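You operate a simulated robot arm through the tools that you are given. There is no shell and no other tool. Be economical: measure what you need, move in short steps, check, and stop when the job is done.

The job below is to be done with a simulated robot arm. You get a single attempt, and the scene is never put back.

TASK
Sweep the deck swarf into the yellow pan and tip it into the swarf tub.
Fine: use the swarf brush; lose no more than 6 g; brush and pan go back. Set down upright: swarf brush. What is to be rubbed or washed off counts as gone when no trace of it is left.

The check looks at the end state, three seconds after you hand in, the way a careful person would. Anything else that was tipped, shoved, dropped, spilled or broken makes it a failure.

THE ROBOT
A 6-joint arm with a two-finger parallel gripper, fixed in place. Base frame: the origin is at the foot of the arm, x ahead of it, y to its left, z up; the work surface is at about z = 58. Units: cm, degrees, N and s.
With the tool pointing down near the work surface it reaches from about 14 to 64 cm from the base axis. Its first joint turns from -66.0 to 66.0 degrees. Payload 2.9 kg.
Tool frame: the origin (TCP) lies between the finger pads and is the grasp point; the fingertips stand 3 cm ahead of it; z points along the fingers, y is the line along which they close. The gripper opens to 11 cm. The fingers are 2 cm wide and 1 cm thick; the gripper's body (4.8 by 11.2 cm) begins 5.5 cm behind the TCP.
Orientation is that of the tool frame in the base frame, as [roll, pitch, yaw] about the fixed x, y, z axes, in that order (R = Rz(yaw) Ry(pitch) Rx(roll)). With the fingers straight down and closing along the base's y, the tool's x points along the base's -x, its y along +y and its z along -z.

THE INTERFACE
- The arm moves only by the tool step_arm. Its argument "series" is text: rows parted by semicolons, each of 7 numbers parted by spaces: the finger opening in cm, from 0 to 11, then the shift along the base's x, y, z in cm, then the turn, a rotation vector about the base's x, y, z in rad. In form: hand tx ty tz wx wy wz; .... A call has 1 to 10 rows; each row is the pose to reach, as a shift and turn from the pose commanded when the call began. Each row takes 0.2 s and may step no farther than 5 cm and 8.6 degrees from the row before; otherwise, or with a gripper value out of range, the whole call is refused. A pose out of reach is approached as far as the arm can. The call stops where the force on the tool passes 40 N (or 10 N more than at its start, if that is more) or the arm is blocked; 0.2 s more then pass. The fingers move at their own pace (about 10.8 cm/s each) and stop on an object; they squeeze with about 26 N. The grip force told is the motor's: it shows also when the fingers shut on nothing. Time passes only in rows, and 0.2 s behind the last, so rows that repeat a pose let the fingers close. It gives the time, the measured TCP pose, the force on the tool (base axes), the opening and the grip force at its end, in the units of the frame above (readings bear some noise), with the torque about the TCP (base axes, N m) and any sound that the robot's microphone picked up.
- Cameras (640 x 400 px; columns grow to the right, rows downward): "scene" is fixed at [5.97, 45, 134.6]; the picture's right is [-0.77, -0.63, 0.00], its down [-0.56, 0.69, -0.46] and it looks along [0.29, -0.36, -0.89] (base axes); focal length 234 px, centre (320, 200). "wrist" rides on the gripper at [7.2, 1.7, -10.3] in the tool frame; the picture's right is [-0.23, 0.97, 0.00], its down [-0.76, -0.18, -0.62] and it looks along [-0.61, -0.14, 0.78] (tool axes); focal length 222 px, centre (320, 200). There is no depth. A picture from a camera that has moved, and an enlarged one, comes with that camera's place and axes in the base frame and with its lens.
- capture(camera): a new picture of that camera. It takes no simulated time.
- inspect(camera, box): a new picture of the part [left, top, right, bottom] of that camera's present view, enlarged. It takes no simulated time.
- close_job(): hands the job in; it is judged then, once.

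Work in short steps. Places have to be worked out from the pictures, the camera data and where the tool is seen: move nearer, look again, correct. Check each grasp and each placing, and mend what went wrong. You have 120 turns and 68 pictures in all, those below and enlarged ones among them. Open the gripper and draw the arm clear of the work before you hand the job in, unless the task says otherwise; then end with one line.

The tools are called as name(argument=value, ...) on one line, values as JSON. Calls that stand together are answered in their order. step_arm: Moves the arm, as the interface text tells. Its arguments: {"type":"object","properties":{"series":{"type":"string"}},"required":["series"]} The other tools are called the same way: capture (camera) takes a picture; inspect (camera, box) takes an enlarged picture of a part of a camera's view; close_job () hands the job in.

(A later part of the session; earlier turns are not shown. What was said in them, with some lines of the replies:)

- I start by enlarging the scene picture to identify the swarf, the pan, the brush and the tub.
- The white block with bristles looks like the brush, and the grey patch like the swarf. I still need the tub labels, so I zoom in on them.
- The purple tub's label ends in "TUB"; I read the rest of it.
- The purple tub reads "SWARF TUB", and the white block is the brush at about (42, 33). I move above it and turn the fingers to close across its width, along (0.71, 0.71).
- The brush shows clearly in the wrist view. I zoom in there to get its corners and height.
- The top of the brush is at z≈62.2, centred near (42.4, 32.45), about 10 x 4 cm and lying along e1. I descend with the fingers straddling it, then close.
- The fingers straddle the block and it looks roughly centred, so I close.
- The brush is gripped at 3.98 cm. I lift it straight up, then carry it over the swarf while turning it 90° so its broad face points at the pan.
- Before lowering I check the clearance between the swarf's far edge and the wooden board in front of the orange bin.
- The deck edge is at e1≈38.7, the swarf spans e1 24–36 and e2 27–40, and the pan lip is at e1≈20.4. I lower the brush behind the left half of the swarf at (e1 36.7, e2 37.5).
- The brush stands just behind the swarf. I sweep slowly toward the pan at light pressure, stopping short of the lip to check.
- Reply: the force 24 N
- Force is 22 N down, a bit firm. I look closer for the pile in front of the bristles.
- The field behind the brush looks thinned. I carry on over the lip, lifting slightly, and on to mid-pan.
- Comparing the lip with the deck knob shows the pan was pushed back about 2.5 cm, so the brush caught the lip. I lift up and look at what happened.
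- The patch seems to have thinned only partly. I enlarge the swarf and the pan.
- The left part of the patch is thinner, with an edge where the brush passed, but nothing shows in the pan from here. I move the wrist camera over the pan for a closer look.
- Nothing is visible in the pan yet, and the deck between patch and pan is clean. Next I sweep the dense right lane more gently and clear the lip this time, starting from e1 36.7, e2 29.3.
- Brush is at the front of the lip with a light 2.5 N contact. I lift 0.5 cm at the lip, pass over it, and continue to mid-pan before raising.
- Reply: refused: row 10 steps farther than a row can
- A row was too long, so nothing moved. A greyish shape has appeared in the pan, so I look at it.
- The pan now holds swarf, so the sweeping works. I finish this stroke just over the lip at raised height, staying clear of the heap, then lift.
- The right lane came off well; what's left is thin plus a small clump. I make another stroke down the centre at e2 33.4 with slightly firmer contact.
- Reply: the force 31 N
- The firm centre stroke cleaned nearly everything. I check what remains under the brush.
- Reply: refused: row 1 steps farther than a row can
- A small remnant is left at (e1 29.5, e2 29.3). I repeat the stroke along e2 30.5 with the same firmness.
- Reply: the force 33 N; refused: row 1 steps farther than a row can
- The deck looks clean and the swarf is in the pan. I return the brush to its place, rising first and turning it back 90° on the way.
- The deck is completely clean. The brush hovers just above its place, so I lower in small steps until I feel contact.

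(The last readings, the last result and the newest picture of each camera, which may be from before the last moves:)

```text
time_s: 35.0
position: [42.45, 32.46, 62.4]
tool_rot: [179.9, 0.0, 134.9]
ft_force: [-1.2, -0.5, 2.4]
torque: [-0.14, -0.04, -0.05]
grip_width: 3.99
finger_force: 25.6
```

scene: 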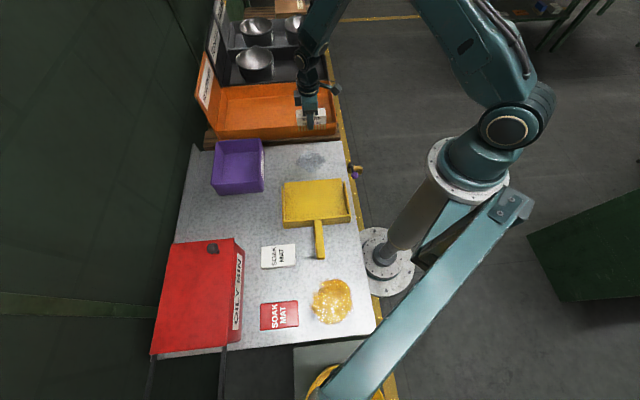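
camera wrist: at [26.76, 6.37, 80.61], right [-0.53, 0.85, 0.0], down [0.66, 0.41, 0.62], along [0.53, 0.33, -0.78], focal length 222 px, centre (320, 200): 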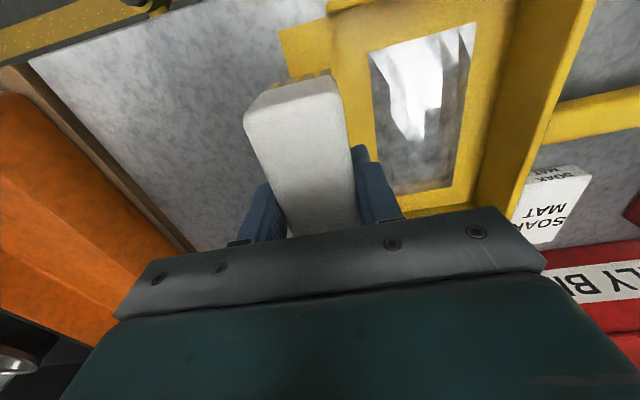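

Contact is light at 2.4 N. I release, then rise straight up.

step_arm(series="5 0 0 0 0 0 0; 7.5 0 0 0 0 0 0; 7.5 0 0 0 0 0 0; 7.5 0 0 3 0 0 0; 7.5 0 0 7.5 0 0 0; 7.5 0 0 12 0 0 0; 7.5 0 0 16.5 0 0 0")

capture(camera="scene")

inspect(camera="scene", box=[236, 195, 284, 235])

```text
time_s: 36.6
position: [42.45, 32.44, 78.73]
tool_rot: [-180.0, 0.1, 135.0]
ft_force: [0.3, 0.2, -0.2]
torque: [0.0, 0.04, 0.01]
grip_width: 7.51
finger_force: 0.0
```

```text
25 pictures are left
```

scene: 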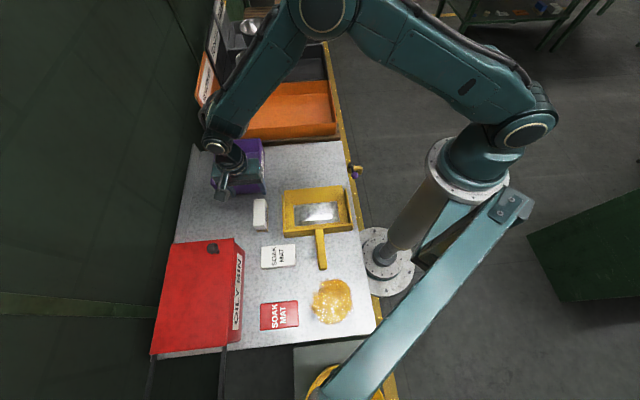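

```text
10.00 times, centred on (260, 215) of scene
camera zoom: at [5.97, 45.0, 134.6], right [-0.77, -0.63, 0.0], down [-0.56, 0.69, -0.46], along [0.29, -0.36, -0.89], focal length 2344 px, centre (920, 50)
```

zoom: 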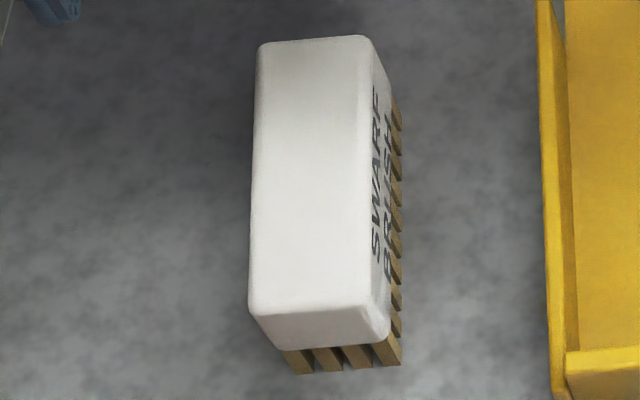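

The brush is back upright within 2 mm of its original spot. Next I move above the pan handle, which lies from about (24, 24) to (14, 33), keeping the same finger direction.

step_arm(series="7.5 -4.1 -1.3 0 0 0 0; 7.5 -8.2 -2.6 0 0 0 0; 7.5 -12.3 -3.9 0 0 0 0; 7.5 -16.5 -5.2 0 0 0 0; 7.5 -20.6 -6.5 0 0 0 0; 7.5 -20.6 -6.5 -3 0 0 0")

capture(camera="wrist")

inspect(camera="scene", box=[270, 180, 382, 280])

```text
time_s: 38.0
position: [21.92, 25.78, 75.64]
tool_rot: [179.9, 0.0, 135.0]
ft_force: [0.0, -0.4, -0.2]
torque: [-0.01, 0.0, 0.01]
grip_width: 7.49
finger_force: 0.1
```

```text
23 pictures are left
camera wrist: at [18.0, 32.3, 86.12], right [0.85, 0.53, 0.0], down [0.41, -0.66, 0.62], along [0.33, -0.53, -0.78], focal length 222 px, centre (320, 200)
```

wrist: 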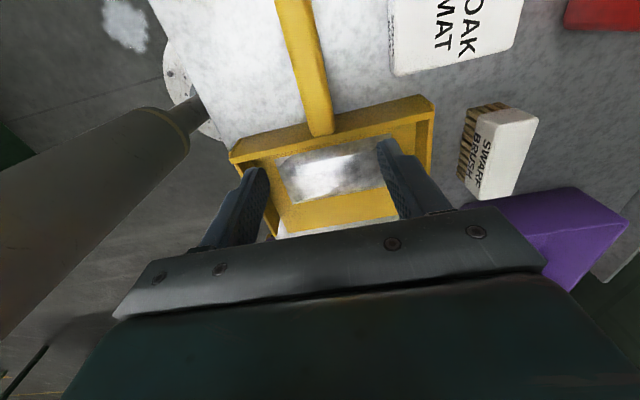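

```text
4.00 times, centred on (326, 230) of scene
camera zoom: at [5.97, 45.0, 134.6], right [-0.77, -0.63, 0.0], down [-0.56, 0.69, -0.46], along [0.29, -0.36, -0.89], focal length 937 px, centre (296, 80)
```

zoom: 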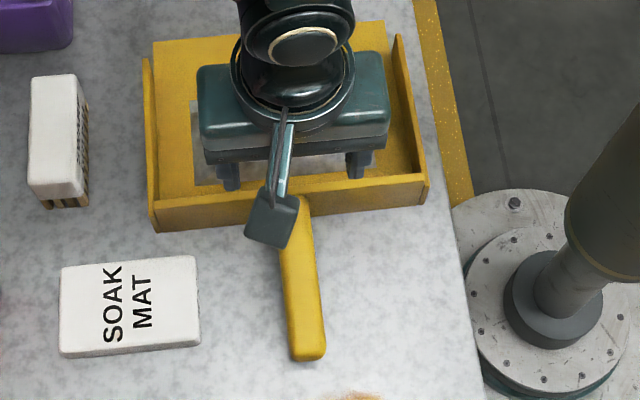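

The handle's centreline runs at e2≈33.4, about 2.6 cm wide, with the back wall at e1≈-0.7. I descend to grip it close behind the wall at (21.8, 25.5).

step_arm(series="7.5 -0.04 -0.42 -4 0 0 0; 7.5 -0.04 -0.42 -8 0 0 0; 7.5 -0.04 -0.42 -11 0 0 0; 7.5 -0.04 -0.42 -13 0 0 0; 7.5 -0.04 -0.42 -14 0 0 0; 7.5 -0.04 -0.42 -14 0 0 0")

inspect(camera="scene", box=[282, 190, 362, 280])

capture(camera="wrist")

```text
time_s: 39.4
position: [21.83, 25.59, 61.88]
tool_rot: [179.9, 0.1, 135.1]
ft_force: [0.9, 0.1, -0.8]
torque: [-0.02, 0.0, 0.05]
grip_width: 7.51
finger_force: 0.0
```

```text
4.44 times, centred on (322, 235) of scene
camera zoom: at [5.97, 45.0, 134.6], right [-0.77, -0.63, 0.0], down [-0.56, 0.69, -0.46], along [0.29, -0.36, -0.89], focal length 1042 px, centre (311, 44)
```

zoom: 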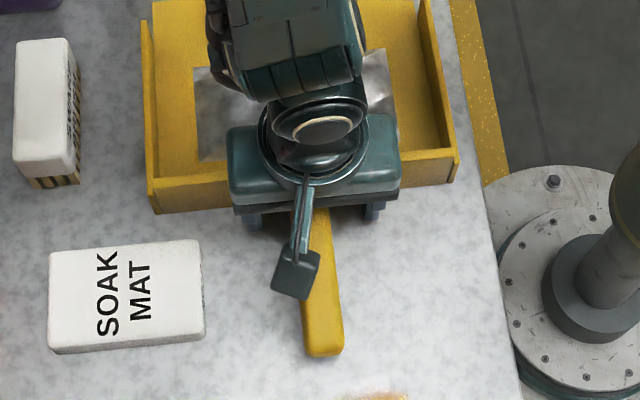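

```text
20 pictures are left
camera wrist: at [17.9, 31.93, 72.17], right [0.85, 0.53, 0.0], down [0.41, -0.66, 0.62], along [0.33, -0.53, -0.78], focal length 222 px, centre (320, 200)
```

wrist: 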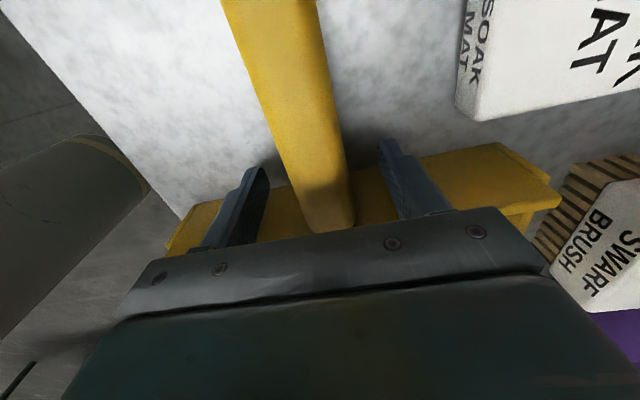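

The fingers straddle the handle just behind the wall, so I close them and wait.

step_arm(series="1 0 0 0 0 0 0; 1 0 0 0 0 0 0; 1 0 0 0 0 0 0; 1 0 0 0 0 0 0; 1 0 0 0 0 0 0")

step_arm(series="1 0 0 0.4 0 0 0; 1 0 0 1 0 0 0; 1 0 0 1.6 0 0 0; 1 0 0 1.6 0 0 0")

inspect(camera="scene", box=[270, 170, 382, 270])

```text
time_s: 40.6
position: [21.79, 25.56, 61.75]
tool_rot: [180.0, 0.1, 135.0]
ft_force: [-0.4, 1.3, -0.3]
torque: [-0.06, -0.09, 0.1]
grip_width: 2.78
finger_force: 26.1
```

```text
time_s: 41.6
position: [21.7, 25.51, 63.5]
tool_rot: [180.0, 0.0, 135.0]
ft_force: [-0.6, -0.4, -2.0]
torque: [0.1, 0.07, -0.01]
grip_width: 2.79
finger_force: 26.2
```

```text
4.00 times, centred on (326, 220) of scene
camera zoom: at [5.97, 45.0, 134.6], right [-0.77, -0.63, 0.0], down [-0.56, 0.69, -0.46], along [0.29, -0.36, -0.89], focal length 937 px, centre (296, 120)
```

zoom: 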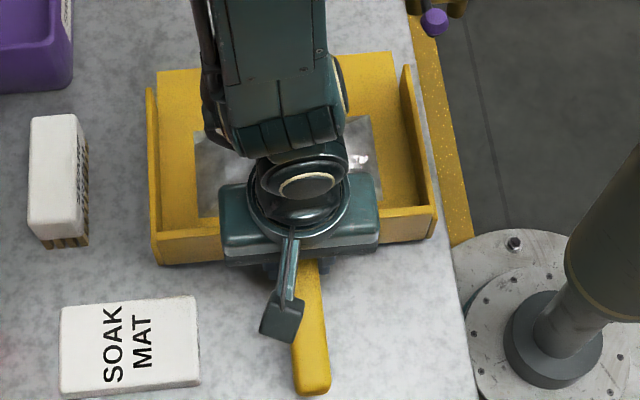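

It lifts with only about 2 N and 0.1 N·m, so the pan is light. I raise it with a slight lip-up tilt and check that it follows rigidly.

step_arm(series="1 0 0 1.5 -0.035 -0.035 0; 1 0 0 4 -0.07 -0.07 0; 1 0 0 8 -0.07 -0.07 0; 1 0 0 12 -0.07 -0.07 0; 1 0 0 16 -0.07 -0.07 0; 1 0 0 16 -0.07 -0.07 0")

capture(camera="scene")

```text
time_s: 43.0
position: [21.88, 25.49, 79.54]
tool_rot: [-180.0, 5.7, 135.1]
ft_force: [-0.3, 0.4, -2.0]
torque: [0.09, 0.1, 0.01]
grip_width: 2.78
finger_force: 26.7
```

```text
18 pictures are left
```

scene: 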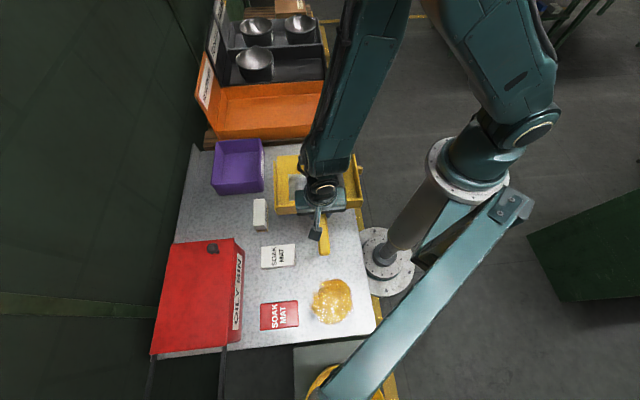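

The pan is held rigidly. I carry it level, yawing about 55° so the lip faces the tub, with the lip finishing over the tub centre near (62, 23).

step_arm(series="1 2.5 -0.8 0 0 0 0.12; 1 5.1 -1.6 0 0 0 0.24; 1 7.6 -2.4 0 0 0 0.36; 1 10.1 -3.2 0 0 0 0.48; 1 12.7 -4 0 0 0 0.6; 1 15.2 -4.8 0 0 0 0.72; 1 17.8 -5.6 0 0 0 0.84; 1 20.3 -6.3 0 0 0 0.96; 1 20.3 -6.3 -2 0 0 0.96; 1 20.3 -6.3 -2 0 0 0.96")

capture(camera="scene")

capture(camera="wrist")

```text
time_s: 45.2
position: [42.09, 19.3, 77.47]
tool_rot: [180.0, 5.8, -169.9]
ft_force: [0.0, 0.7, -1.9]
torque: [-0.05, 0.1, 0.01]
grip_width: 2.77
finger_force: 26.2
```

```text
17 pictures are left
```

scene: 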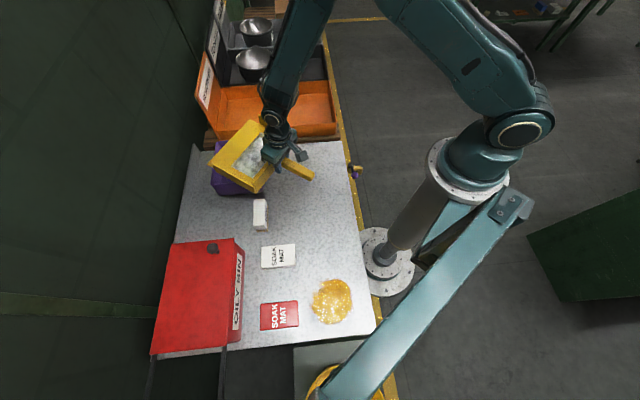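

```text
16 pictures are left
camera wrist: at [33.76, 19.5, 87.02], right [0.05, 1.0, 0.02], down [0.72, -0.05, 0.7], along [0.7, -0.02, -0.72], focal length 222 px, centre (320, 200)
```

wrist: 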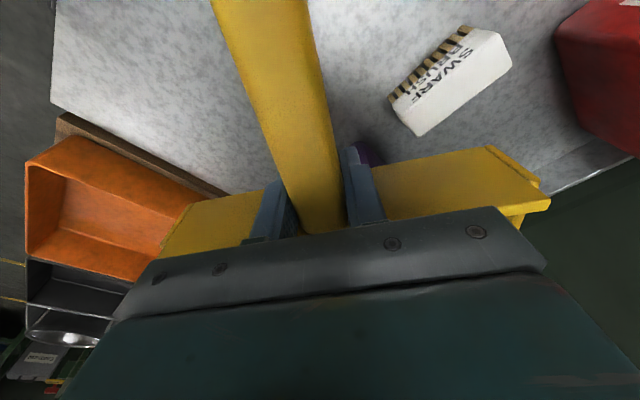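

The pan is near the tub. I enlarge the scene to check the lip's position over the tub.

inspect(camera="scene", box=[190, 100, 318, 210])

```text
3.64 times, centred on (254, 155) of scene
camera zoom: at [5.97, 45.0, 134.6], right [-0.77, -0.63, 0.0], down [-0.56, 0.69, -0.46], along [0.29, -0.36, -0.89], focal length 852 px, centre (560, 364)
```

zoom: 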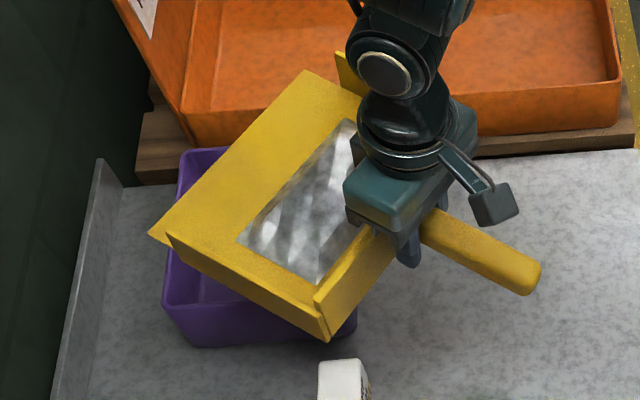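

The lip midpoint is at about (61.2, 22.6), right over the tub. I tilt forward to about 34°, lowering the lip to roughly 2 cm above the rim and holding it over the centre.

step_arm(series="1 0.49 0.09 -0.23 -0.0244 0.1379 0; 1 1.38 0.24 0.04 -0.0488 0.2758 0; 1 2.76 0.49 0.71 -0.0732 0.4137 0; 1 4.43 0.78 2.15 -0.0976 0.5516 0; 1 6.3 1.11 4.36 -0.122 0.6895 0; 1 6.3 1.11 4.36 -0.122 0.6895 0; 1 6.3 1.11 4.36 -0.122 0.6895 0")

inspect(camera="scene", box=[190, 100, 318, 210])

```text
time_s: 46.8
position: [47.69, 18.76, 81.15]
tool_rot: [179.7, -32.7, -170.0]
ft_force: [0.7, -0.6, -2.1]
torque: [0.0, 0.04, -0.02]
grip_width: 2.79
finger_force: 25.8
out of reach, approached as far as the arm can: row 5, 6, 7
```

```text
3.64 times, centred on (254, 155) of scene
camera zoom: at [5.98, 45.0, 134.6], right [-0.77, -0.63, 0.0], down [-0.56, 0.69, -0.46], along [0.29, -0.36, -0.89], focal length 852 px, centre (560, 364)
```

zoom: 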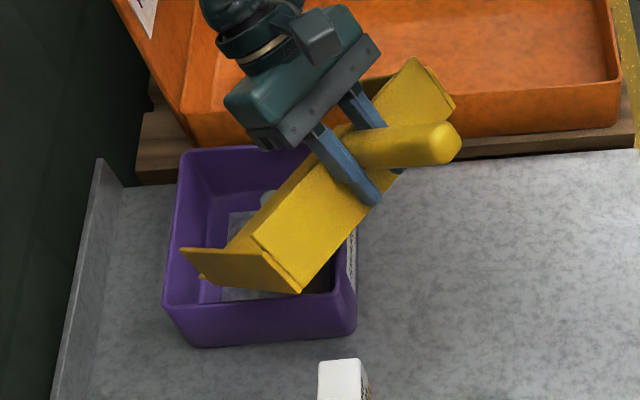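

The arm reached its limit at about 33° tilt, but swarf is already showing in the tub. I hold for a second so it can finish sliding, and then look.

step_arm(series="1 0 0 0 0 0 0; 1 0 0 0 0 0 0; 1 0 0 0 0 0 0; 1 0 0 0 0 0 0; 1 0 0 0 0 0 0")

inspect(camera="scene", box=[205, 125, 285, 195])

```text
time_s: 48.0
position: [47.59, 18.79, 81.28]
tool_rot: [179.6, -32.7, -170.0]
ft_force: [0.3, 0.0, -2.9]
torque: [0.0, 0.01, 0.04]
grip_width: 2.76
finger_force: 26.0
```

```text
5.71 times, centred on (245, 160) of scene
camera zoom: at [5.97, 45.0, 134.6], right [-0.77, -0.63, 0.0], down [-0.56, 0.69, -0.46], along [0.29, -0.36, -0.89], focal length 1339 px, centre (749, 429)
```

zoom: 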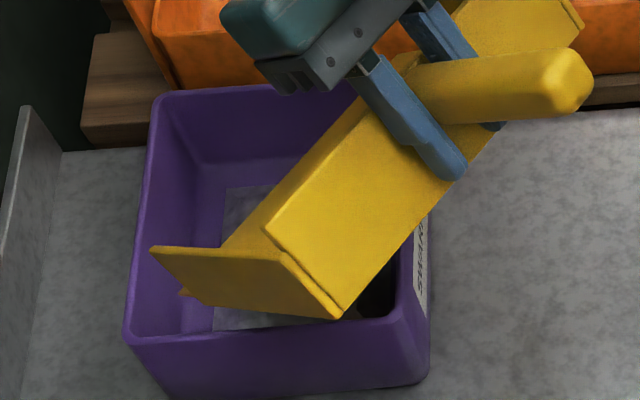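

The swarf lies in the tub. I tilt the pan back along the same path and look inside it for any remainder.

step_arm(series="1 -1.87 -0.33 -2.21 0.0244 -0.1379 0; 1 -3.54 -0.62 -3.65 0.0488 -0.2758 0; 1 -4.92 -0.87 -4.32 0.0732 -0.4137 0; 1 -5.81 -1.02 -4.59 0.0976 -0.5516 0; 1 -6.3 -1.11 -4.36 0.122 -0.6895 0; 1 -6.3 -1.11 -3 0.122 -0.6895 0")

inspect(camera="scene", box=[190, 100, 318, 210])

```text
time_s: 49.4
position: [41.37, 17.66, 78.25]
tool_rot: [180.0, 5.7, -170.0]
ft_force: [0.3, -0.4, -1.7]
torque: [-0.01, 0.08, -0.01]
grip_width: 2.79
finger_force: 25.3
```

```text
3.64 times, centred on (254, 155) of scene
camera zoom: at [5.97, 45.0, 134.6], right [-0.77, -0.63, 0.0], down [-0.56, 0.69, -0.46], along [0.29, -0.36, -0.89], focal length 852 px, centre (560, 364)
```

zoom: 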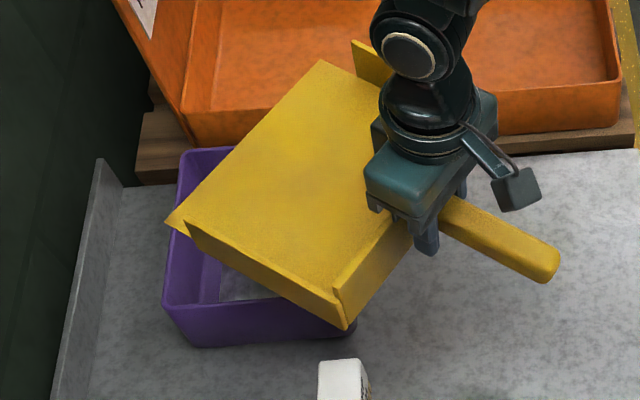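

The pan is empty and the tub has the swarf. I carry the pan back and yaw it to its original direction. It had been pushed about 3.3 cm, so the release point for its original place is TCP (24.1, 23.1).

step_arm(series="1 -2.1 0.7 1 0 0 -0.12; 1 -4.3 1.4 1 0 0 -0.24; 1 -6.5 2 1 0 0 -0.36; 1 -8.6 2.7 1 0 0 -0.48; 1 -10.8 3.4 1 0 0 -0.6; 1 -12.9 4.1 1 0 0 -0.72; 1 -15.1 4.8 1 0 0 -0.84; 1 -17.26 5.47 1 0 0 -0.96; 1 -17.26 5.47 1 0 0 -0.96")

```text
time_s: 51.4
position: [24.06, 23.25, 79.31]
tool_rot: [-180.0, 5.7, 134.9]
ft_force: [-0.4, 0.6, -1.8]
torque: [0.05, 0.1, -0.01]
grip_width: 2.77
finger_force: 25.8
```

I level the pan and lower it to about 1.5 cm above the deck, then check alignment.

step_arm(series="1 0 0 -4 0.035 0.035 0; 1 0 0 -8 0.07 0.07 0; 1 0 0 -12 0.07 0.07 0; 1 0 0 -15 0.07 0.07 0; 1 0 0 -16 0.07 0.07 0; 1 0 0 -16 0.07 0.07 0")

inspect(camera="scene", box=[245, 175, 365, 250])

```text
time_s: 52.8
position: [24.08, 23.2, 63.24]
tool_rot: [-180.0, 0.1, 135.0]
ft_force: [0.2, -0.4, -1.7]
torque: [0.08, 0.09, -0.01]
grip_width: 2.79
finger_force: 26.5
```

```text
5.33 times, centred on (305, 212) of scene
camera zoom: at [5.97, 45.0, 134.6], right [-0.77, -0.63, 0.0], down [-0.56, 0.69, -0.46], along [0.29, -0.36, -0.89], focal length 1250 px, centre (400, 133)
```

zoom: 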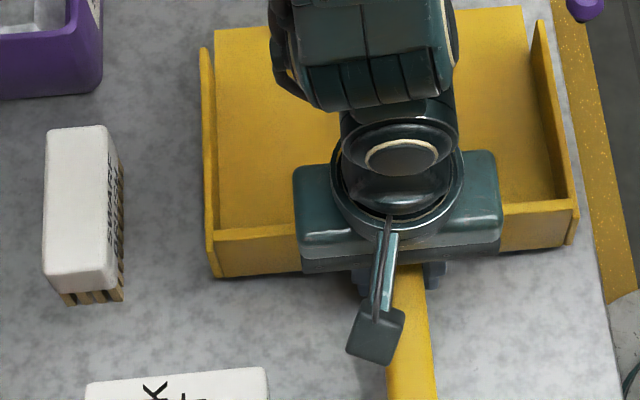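

After allowing for its height, the pan sits about 0.4 cm too far toward -e2. I correct that, lower to contact, and read the force.

step_arm(series="1 0.2 0.33 -0.4 0 0 0; 1 0.2 0.33 -0.9 0 0 0; 1 0.2 0.33 -1.2 0 0 0; 1 0.2 0.33 -1.35 0 0 0; 1 0.2 0.33 -1.35 0 0 0")

```text
time_s: 54.0
position: [24.39, 23.46, 62.04]
tool_rot: [-180.0, 0.0, 135.0]
ft_force: [-0.6, 0.2, 4.0]
torque: [-0.58, -0.48, 0.09]
grip_width: 2.79
finger_force: 25.6
```

It is in contact at 4 N. I open the fingers and rise straight up.

step_arm(series="4 0 0 0 0 0 0; 6.5 0 0 0 0 0 0; 6.5 0 0 0 0 0 0; 6.5 0 0 3 0 0 0; 6.5 0 0 7.5 0 0 0; 6.5 0 0 12 0 0 0; 6.5 0 0 16.5 0 0 0; 6.5 2 1 20.5 0 0 0; 6.5 5 3 23.5 0 0 0; 6.5 8 6 25 0 0 0")

step_arm(series="6.5 3 2 3 0 0 0; 6.5 6 4 6 0 0 0; 6.5 9 6 9 0 0 0; 6.5 12 8 11 0 0 0")

capture(camera="scene")

inspect(camera="scene", box=[245, 175, 365, 250])

```text
time_s: 56.2
position: [32.43, 29.32, 87.11]
tool_rot: [-180.0, -0.1, 135.0]
ft_force: [0.4, 0.3, -0.4]
torque: [-0.06, -0.01, -0.01]
grip_width: 6.51
finger_force: 0.1
```

```text
time_s: 57.2
position: [44.25, 37.38, 97.9]
tool_rot: [-179.9, 0.0, 135.0]
ft_force: [0.5, -0.1, 0.1]
torque: [-0.05, 0.01, 0.01]
grip_width: 6.49
finger_force: 0.1
```

```text
10 pictures are left
```

scene: 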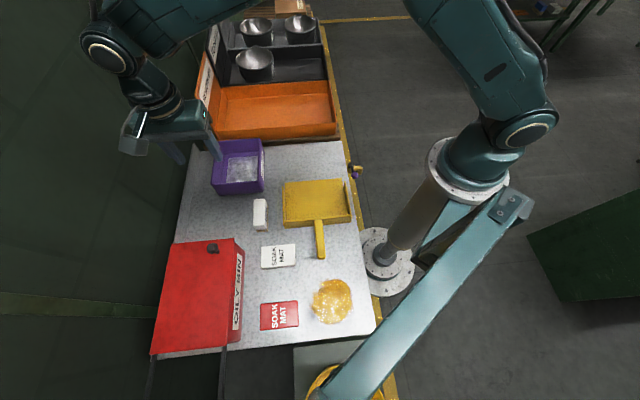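

```text
5.33 times, centred on (305, 212) of scene
camera zoom: at [5.97, 45.0, 134.6], right [-0.77, -0.63, 0.0], down [-0.56, 0.69, -0.46], along [0.29, -0.36, -0.89], focal length 1250 px, centre (400, 133)
```

zoom: 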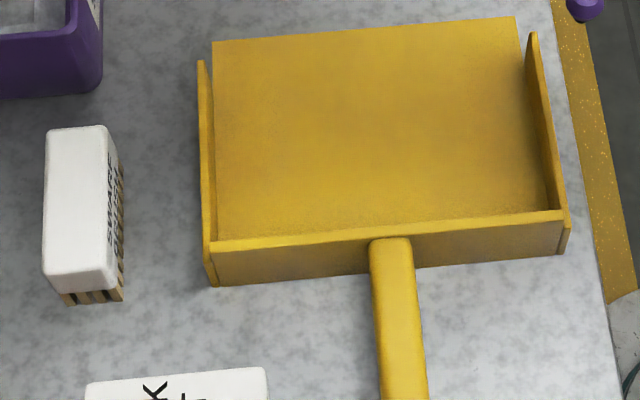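

The pan is back within about 2 mm of its first place and empty. I check the tub's surroundings and the swept deck for stray swarf.

inspect(camera="scene", box=[196, 130, 356, 230])

inspect(camera="scene", box=[284, 140, 340, 175])

```text
4.00 times, centred on (276, 180) of scene
camera zoom: at [5.97, 45.0, 134.6], right [-0.77, -0.63, 0.0], down [-0.56, 0.69, -0.46], along [0.29, -0.36, -0.89], focal length 937 px, centre (496, 280)
```

zoom: 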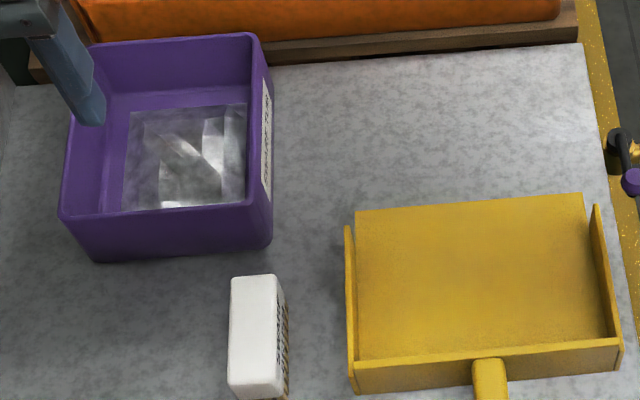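

```text
11.43 times, centred on (312, 158) of scene
camera zoom: at [5.97, 45.0, 134.6], right [-0.77, -0.63, 0.0], down [-0.56, 0.69, -0.46], along [0.29, -0.36, -0.89], focal length 2678 px, centre (411, 686)
```

zoom: 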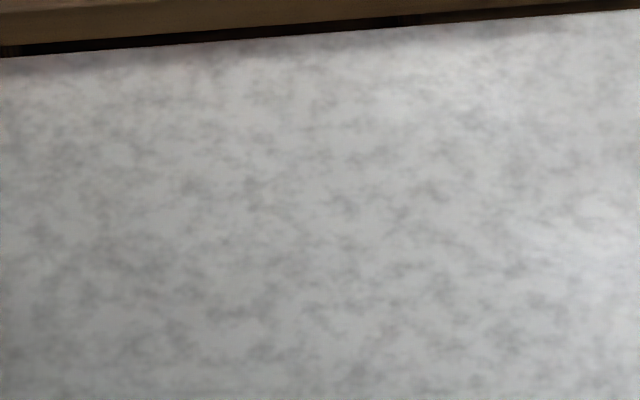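

The deck is clean, the swarf is in the tub, and the brush and pan are back in place. The gripper is open and clear, so I hand in.

close_job()

```text
The job is handed in.
```

I swept the deck swarf into the yellow pan and tipped it into the swarf tub. The deck shows no trace and I saw no swarf spilled, though I could not weigh what was lost. The brush (upright) and the pan are back within about 2 mm of where they started. The first stroke pushed the pan about 3 cm, which I corrected when I set it down.
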